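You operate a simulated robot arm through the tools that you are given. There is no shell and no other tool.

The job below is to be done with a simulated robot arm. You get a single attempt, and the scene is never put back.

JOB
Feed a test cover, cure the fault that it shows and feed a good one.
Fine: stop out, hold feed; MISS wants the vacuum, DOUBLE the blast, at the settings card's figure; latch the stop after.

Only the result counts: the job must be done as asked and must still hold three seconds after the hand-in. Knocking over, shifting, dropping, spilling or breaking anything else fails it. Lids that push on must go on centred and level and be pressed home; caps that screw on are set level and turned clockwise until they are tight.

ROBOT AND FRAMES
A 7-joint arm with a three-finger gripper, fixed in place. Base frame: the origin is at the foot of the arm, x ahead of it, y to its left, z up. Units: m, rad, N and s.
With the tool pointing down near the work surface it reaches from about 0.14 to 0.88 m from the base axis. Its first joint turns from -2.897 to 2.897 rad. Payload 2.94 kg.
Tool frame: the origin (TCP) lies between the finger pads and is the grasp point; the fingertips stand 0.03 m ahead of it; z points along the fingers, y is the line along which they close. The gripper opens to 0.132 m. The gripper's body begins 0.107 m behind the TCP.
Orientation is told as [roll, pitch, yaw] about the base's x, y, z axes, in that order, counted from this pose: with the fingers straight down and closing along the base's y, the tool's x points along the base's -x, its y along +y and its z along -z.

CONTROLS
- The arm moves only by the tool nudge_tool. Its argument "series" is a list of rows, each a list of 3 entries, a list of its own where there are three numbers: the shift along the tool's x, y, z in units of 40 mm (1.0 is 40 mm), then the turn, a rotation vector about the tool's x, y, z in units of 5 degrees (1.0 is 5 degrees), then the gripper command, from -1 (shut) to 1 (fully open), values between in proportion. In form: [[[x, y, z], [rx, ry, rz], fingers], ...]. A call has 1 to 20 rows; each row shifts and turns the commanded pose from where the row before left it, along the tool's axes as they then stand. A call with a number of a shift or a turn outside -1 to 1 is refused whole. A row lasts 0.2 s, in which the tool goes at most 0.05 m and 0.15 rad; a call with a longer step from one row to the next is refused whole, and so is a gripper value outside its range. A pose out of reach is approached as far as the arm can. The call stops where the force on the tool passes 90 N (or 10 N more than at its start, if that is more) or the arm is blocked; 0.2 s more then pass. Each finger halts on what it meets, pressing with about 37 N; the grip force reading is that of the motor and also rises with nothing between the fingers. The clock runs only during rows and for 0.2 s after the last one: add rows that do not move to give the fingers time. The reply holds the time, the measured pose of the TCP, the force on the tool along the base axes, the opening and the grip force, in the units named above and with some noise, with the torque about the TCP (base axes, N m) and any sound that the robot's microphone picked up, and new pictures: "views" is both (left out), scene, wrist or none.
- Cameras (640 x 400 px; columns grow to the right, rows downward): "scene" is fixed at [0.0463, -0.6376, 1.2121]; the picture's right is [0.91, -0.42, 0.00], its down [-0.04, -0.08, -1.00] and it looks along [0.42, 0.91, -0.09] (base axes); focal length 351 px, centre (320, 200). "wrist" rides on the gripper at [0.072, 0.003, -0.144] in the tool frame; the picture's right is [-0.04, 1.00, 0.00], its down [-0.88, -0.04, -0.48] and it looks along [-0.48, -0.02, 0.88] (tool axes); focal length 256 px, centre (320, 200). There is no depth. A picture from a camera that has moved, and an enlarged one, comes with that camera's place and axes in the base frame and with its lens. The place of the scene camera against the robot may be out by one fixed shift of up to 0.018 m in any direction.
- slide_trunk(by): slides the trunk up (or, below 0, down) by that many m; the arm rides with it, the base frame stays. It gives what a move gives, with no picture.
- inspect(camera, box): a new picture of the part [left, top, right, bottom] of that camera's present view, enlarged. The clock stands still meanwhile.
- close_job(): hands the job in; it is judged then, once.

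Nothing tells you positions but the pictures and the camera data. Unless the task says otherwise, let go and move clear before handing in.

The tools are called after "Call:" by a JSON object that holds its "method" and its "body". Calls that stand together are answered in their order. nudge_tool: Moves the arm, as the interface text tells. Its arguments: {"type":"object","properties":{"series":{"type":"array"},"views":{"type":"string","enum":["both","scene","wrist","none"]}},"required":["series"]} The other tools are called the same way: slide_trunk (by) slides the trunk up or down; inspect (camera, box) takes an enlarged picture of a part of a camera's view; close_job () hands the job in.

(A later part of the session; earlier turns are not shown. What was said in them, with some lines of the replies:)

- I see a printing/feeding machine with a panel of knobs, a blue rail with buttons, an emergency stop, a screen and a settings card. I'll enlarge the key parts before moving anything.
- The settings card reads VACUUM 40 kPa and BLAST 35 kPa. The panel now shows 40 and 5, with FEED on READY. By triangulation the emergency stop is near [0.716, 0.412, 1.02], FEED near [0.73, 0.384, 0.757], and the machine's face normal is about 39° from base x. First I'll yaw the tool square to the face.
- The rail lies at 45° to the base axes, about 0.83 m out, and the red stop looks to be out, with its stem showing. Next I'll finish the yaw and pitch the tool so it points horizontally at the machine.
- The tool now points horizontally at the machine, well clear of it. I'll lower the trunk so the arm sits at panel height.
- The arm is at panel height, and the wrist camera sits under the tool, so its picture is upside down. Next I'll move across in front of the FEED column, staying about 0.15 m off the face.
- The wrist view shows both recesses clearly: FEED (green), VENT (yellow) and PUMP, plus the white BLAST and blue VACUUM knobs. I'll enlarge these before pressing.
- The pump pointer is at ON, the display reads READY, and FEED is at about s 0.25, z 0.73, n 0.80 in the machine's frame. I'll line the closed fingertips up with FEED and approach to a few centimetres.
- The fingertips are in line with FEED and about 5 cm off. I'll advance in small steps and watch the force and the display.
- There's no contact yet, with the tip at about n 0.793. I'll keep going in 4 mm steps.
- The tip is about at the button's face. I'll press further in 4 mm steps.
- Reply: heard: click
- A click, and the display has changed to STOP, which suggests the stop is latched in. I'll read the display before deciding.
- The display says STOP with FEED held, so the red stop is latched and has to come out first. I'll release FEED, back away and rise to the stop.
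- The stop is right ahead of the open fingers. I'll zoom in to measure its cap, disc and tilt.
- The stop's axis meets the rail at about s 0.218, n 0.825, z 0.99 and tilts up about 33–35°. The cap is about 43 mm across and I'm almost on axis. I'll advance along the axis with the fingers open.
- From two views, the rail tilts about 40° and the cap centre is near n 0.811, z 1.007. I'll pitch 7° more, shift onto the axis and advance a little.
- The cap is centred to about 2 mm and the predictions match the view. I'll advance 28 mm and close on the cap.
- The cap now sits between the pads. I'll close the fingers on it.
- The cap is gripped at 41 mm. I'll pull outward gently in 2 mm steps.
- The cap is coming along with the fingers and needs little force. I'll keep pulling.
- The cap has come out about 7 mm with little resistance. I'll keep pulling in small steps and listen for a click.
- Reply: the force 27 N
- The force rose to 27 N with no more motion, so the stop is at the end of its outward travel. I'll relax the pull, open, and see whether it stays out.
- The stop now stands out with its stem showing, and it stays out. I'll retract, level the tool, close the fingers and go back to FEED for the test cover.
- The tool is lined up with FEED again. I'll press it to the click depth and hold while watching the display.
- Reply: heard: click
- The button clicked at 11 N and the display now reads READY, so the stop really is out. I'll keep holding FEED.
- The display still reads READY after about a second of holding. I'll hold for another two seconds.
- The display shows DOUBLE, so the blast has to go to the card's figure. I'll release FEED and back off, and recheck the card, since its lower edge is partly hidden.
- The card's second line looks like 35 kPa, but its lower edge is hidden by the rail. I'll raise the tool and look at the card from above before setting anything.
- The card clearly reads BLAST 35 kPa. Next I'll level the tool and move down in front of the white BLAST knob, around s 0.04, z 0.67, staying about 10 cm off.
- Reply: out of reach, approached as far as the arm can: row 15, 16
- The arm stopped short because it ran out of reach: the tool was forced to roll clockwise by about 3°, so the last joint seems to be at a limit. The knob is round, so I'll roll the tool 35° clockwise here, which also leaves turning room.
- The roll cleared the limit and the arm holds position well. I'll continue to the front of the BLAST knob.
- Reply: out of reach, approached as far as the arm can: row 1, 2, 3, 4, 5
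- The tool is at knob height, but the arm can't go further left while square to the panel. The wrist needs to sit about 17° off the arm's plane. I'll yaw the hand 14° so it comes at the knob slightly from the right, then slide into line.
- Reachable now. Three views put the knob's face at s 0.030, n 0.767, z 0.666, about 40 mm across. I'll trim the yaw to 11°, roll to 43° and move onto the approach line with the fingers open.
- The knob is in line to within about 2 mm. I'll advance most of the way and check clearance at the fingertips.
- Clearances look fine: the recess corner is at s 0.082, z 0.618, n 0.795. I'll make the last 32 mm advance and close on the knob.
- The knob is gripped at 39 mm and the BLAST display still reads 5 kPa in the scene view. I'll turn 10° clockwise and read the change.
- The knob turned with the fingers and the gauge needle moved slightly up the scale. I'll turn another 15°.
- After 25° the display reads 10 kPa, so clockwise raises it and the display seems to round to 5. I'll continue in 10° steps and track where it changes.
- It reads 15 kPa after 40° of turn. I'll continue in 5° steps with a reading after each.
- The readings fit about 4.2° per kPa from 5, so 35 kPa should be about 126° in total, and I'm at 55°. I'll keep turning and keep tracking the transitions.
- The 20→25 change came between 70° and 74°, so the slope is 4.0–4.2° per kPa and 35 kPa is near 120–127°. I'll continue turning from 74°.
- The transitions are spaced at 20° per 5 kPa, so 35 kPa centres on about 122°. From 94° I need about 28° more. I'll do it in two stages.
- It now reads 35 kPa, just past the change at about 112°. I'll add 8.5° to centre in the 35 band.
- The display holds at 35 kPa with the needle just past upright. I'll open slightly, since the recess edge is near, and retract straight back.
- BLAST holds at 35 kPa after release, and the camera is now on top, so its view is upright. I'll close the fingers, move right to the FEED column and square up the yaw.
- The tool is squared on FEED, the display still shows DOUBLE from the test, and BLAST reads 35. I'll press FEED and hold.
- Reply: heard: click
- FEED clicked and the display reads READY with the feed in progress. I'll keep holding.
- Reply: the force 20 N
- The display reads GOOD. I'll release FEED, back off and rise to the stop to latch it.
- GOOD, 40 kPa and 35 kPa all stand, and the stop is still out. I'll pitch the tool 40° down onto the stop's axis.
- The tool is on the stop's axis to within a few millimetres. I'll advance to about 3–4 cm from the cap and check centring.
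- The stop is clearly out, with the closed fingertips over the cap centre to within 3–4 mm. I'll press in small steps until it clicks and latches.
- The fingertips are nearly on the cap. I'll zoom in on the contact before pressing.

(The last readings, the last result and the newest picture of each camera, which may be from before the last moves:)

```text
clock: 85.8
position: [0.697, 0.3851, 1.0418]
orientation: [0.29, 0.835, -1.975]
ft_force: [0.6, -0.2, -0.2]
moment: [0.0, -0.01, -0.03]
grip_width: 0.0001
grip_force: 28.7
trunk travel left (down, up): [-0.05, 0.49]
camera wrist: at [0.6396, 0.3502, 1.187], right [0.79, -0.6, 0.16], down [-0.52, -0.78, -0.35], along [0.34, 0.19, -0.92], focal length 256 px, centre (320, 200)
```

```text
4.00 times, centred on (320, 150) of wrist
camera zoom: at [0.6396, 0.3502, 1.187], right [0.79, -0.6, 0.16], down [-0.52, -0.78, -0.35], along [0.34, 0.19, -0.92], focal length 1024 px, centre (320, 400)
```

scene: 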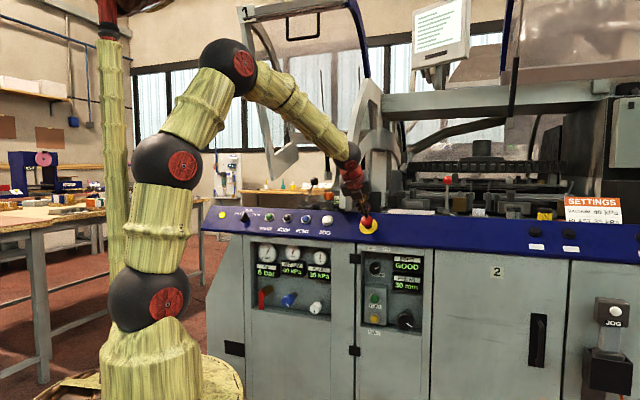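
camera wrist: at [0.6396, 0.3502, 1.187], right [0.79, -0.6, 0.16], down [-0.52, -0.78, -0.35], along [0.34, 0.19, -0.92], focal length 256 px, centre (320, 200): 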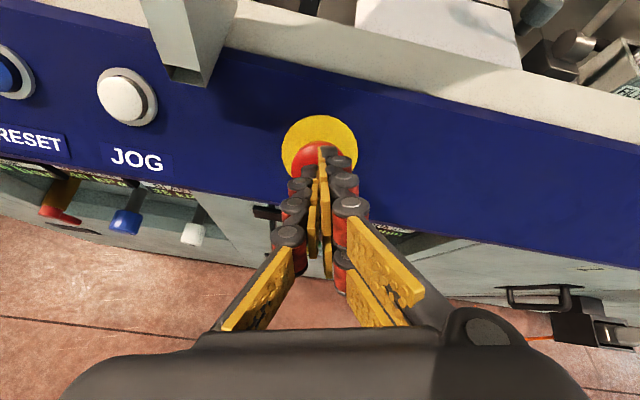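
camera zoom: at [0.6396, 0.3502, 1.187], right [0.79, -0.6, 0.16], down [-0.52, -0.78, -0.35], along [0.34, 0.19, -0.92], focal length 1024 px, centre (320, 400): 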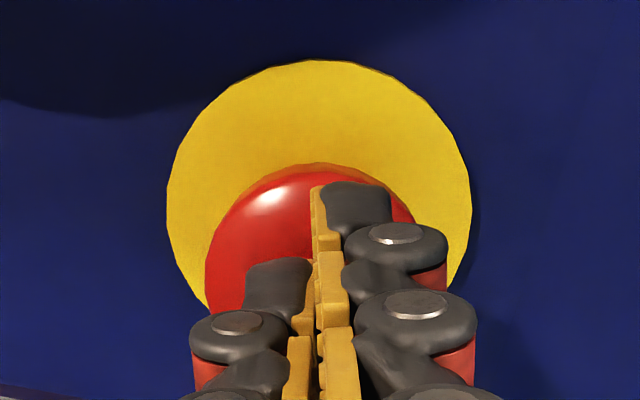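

The fingertips sit over the crown of the cap. I'll press in about 3 mm steps, watching force and sound.

Call:
{"method": "nudge_tool", "body": {"series": [[[0, 0, 0.075], [0, 0, 0], -1], [[0, 0, 0.075], [0, 0, 0], -1], [[0, 0, 0], [0, 0, 0], -1]], "views": "none"}}

Call:
{"method": "inspect", "body": {"camera": "scene", "box": [350, 205, 390, 240]}}

```text
clock: 86.6
position: [0.6997, 0.3887, 1.0365]
orientation: [0.289, 0.836, -1.974]
ft_force: [-0.5, -1.2, 0.2]
moment: [0.03, -0.02, -0.02]
grip_width: 0.0
grip_force: 28.3
trunk travel left (down, up): [-0.05, 0.49]
```

```text
11.43 times, centred on (370, 222) of scene
camera zoom: at [0.0463, -0.6376, 1.2121], right [0.91, -0.42, 0.0], down [-0.04, -0.08, -1.0], along [0.42, 0.91, -0.09], focal length 4010 px, centre (-251, -57)
```

zoom: 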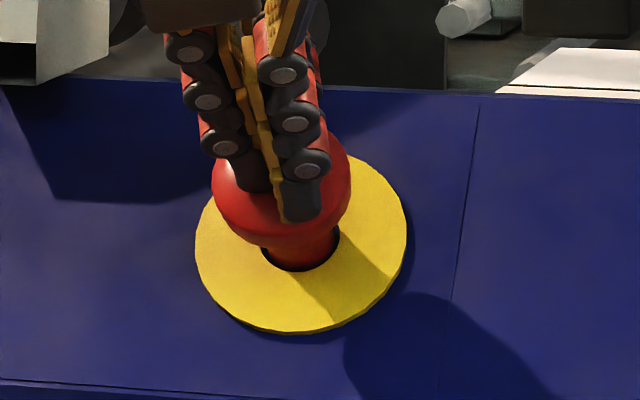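

There's no contact force yet. I'll continue.

Call:
{"method": "nudge_tool", "body": {"series": [[[0, 0, 0.075], [0, 0, 0], -1], [[0, 0, 0.075], [0, 0, 0], -1], [[0, 0, 0], [0, 0, 0], -1]], "views": "wrist"}}

Call:
{"method": "inspect", "body": {"camera": "scene", "box": [350, 205, 390, 240]}}

```text
clock: 87.4
position: [0.7038, 0.3922, 1.0337]
orientation: [0.29, 0.836, -1.975]
ft_force: [-0.2, 0.4, -0.5]
moment: [0.0, 0.03, -0.02]
grip_width: 0.0001
grip_force: 28.7
trunk travel left (down, up): [-0.05, 0.49]
camera wrist: at [0.6458, 0.3565, 1.1789], right [0.79, -0.6, 0.16], down [-0.52, -0.78, -0.35], along [0.34, 0.19, -0.92], focal length 256 px, centre (320, 200)
```

wrist: 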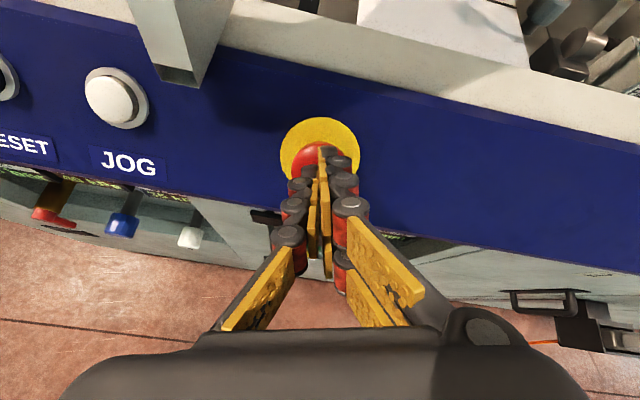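

```text
11.43 times, centred on (370, 222) of scene
camera zoom: at [0.0463, -0.6376, 1.2121], right [0.91, -0.42, 0.0], down [-0.04, -0.08, -1.0], along [0.42, 0.91, -0.09], focal length 4010 px, centre (-251, -57)
```

zoom: 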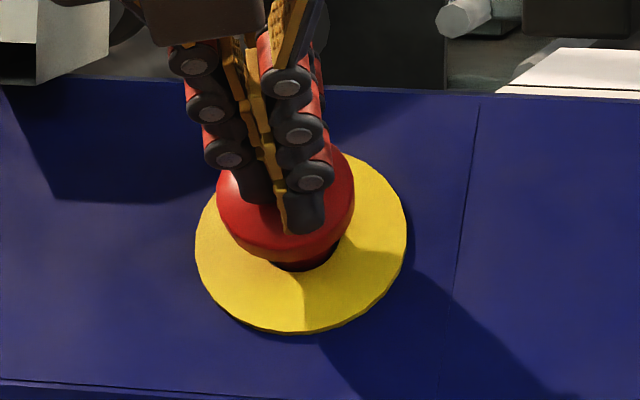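

The cap is moving inward under the fingertips. I'll press further until it bottoms or clicks.

Call:
{"method": "nudge_tool", "body": {"series": [[[0, 0, 0.06], [0, 0, 0], -1], [[0, 0, 0.06], [0, 0, 0], -1], [[0, 0, 0], [0, 0, 0], -1]], "views": "none"}}

Call:
{"method": "inspect", "body": {"camera": "scene", "box": [350, 205, 390, 240]}}

```text
clock: 88.2
position: [0.704, 0.3933, 1.031]
orientation: [0.29, 0.836, -1.973]
ft_force: [-11.3, -10.7, 5.5]
moment: [0.08, -0.06, 0.02]
grip_width: 0.0059
grip_force: 28.8
trunk travel left (down, up): [-0.05, 0.49]
```

```text
11.43 times, centred on (370, 222) of scene
camera zoom: at [0.0463, -0.6376, 1.2121], right [0.91, -0.42, 0.0], down [-0.04, -0.08, -1.0], along [0.42, 0.91, -0.09], focal length 4010 px, centre (-251, -57)
```

zoom: 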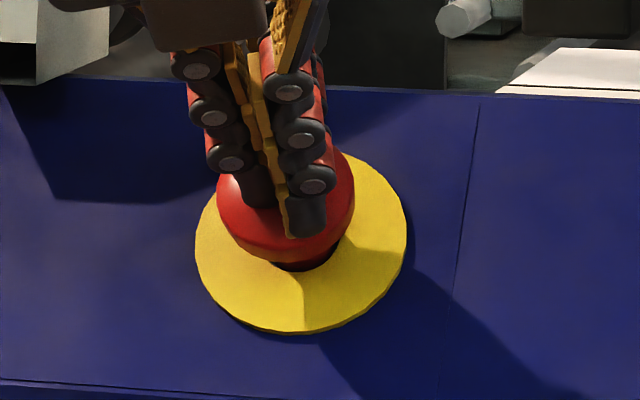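

The cap has bottomed at its original latched position with 16 N on it. I'll press slightly harder to be sure it's fully home, then back off and check that it stays in.

Call:
{"method": "nudge_tool", "body": {"series": [[[0, 0, 0.06], [0, 0, 0], -1], [[0, 0, 0.04], [0, 0, 0], -1], [[0, 0, 0], [0, 0, 0], -1], [[0, 0, 0], [0, 0, 0], -1]], "views": "none"}}

Call:
{"method": "nudge_tool", "body": {"series": [[[0, 0, -0.4], [0, 0, 0], -1], [[0, 0, -1], [0, 0, 0], -1], [[0, 0, -1], [0, 0, 0], -1], [[0, 0, -1], [0, 0, 0], -1], [[0, 0, -1], [0, 0, 0], -1], [[0, 0, 0], [0, 0, 0], -1], [[0, 0, 0], [0, 0, 0], -1]]}}

Call:
{"method": "inspect", "body": {"camera": "scene", "box": [350, 205, 390, 245]}}

Call:
{"method": "inspect", "body": {"camera": "scene", "box": [240, 205, 440, 335]}}

```text
clock: 89.2
position: [0.704, 0.3936, 1.031]
orientation: [0.292, 0.839, -1.974]
ft_force: [-31.2, -30.7, 14.2]
moment: [-0.07, 0.1, 0.05]
grip_width: 0.0059
grip_force: 28.8
trunk travel left (down, up): [-0.05, 0.49]
```

```text
clock: 90.8
position: [0.6109, 0.3008, 1.1395]
orientation: [0.288, 0.833, -1.976]
ft_force: [-0.5, 0.1, -0.8]
moment: [0.01, 0.01, 0.01]
grip_width: 0.0001
grip_force: 28.6
trunk travel left (down, up): [-0.05, 0.49]
camera wrist: at [0.5542, 0.2663, 1.2856], right [0.79, -0.6, 0.16], down [-0.52, -0.78, -0.35], along [0.34, 0.19, -0.92], focal length 256 px, centre (320, 200)
```

scene: 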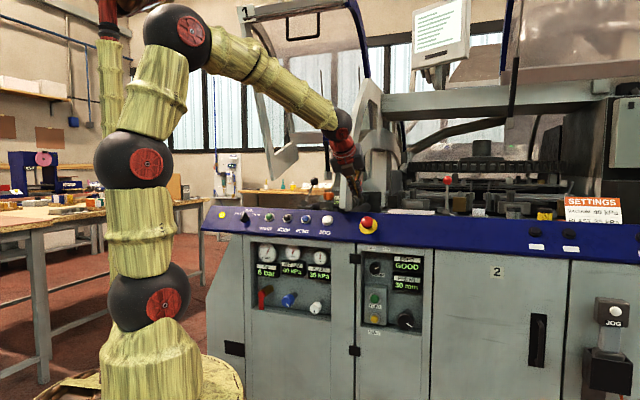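
wrist: 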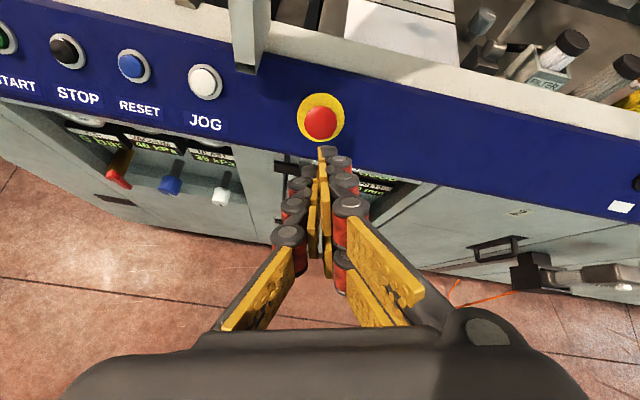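

```text
10.00 times, centred on (370, 225) of scene
camera zoom: at [0.0463, -0.6376, 1.2121], right [0.91, -0.42, 0.0], down [-0.04, -0.08, -1.0], along [0.42, 0.91, -0.09], focal length 3508 px, centre (-180, -50)
```

zoom: 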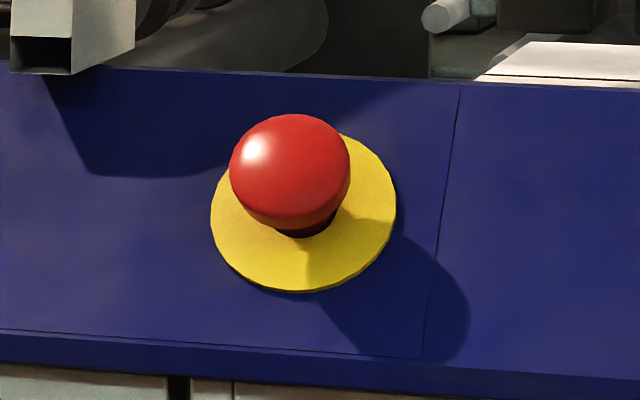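

```text
3.08 times, centred on (340, 270) of scene
camera zoom: at [0.0463, -0.6376, 1.2121], right [0.91, -0.42, 0.0], down [-0.04, -0.08, -1.0], along [0.42, 0.91, -0.09], focal length 1080 px, centre (258, -15)
```

zoom: 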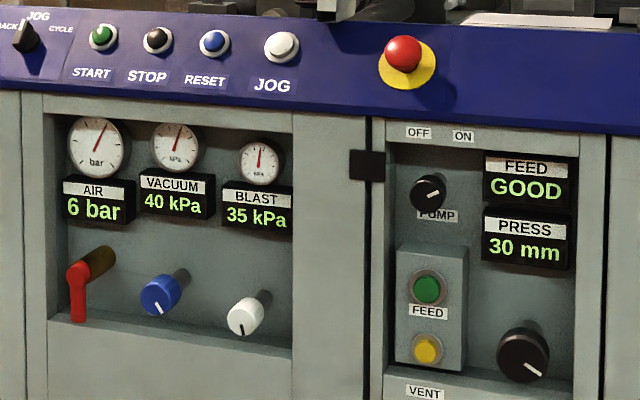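

The stop is back in its latched position and stays there. FEED shows GOOD, VACUUM 40, BLAST 35, and the arm is clear, so I'm handing in.

Call:
{"method": "close_job", "body": {}}

```text
The job is handed in.
```

The job is done and handed in: the test cover showed DOUBLE, I raised the blast to cure it, and the next cover fed as GOOD. I don't have the judge's verdict; these are the last readings I saw before handing in.

- **Stop:** It was latched at the start, so my first press of FEED showed STOP and fed nothing. I pulled it out before the test feed and pressed it back in at the end. It stayed in the position it started in, though I heard no click.
- **Test cover:** Holding FEED gave DOUBLE.
- **Cure:** I turned the blast up from 5 to 35 kPa, the figure on the settings card. The display rounds to 5 kPa, so I set the knob to the middle of the range that reads 35.
- **Good cover:** Holding FEED again gave GOOD.
- **Everything else:** Vacuum stayed at 40 kPa, which matches the card, and the pump at ON. The arm was clear of the machine when I handed in.
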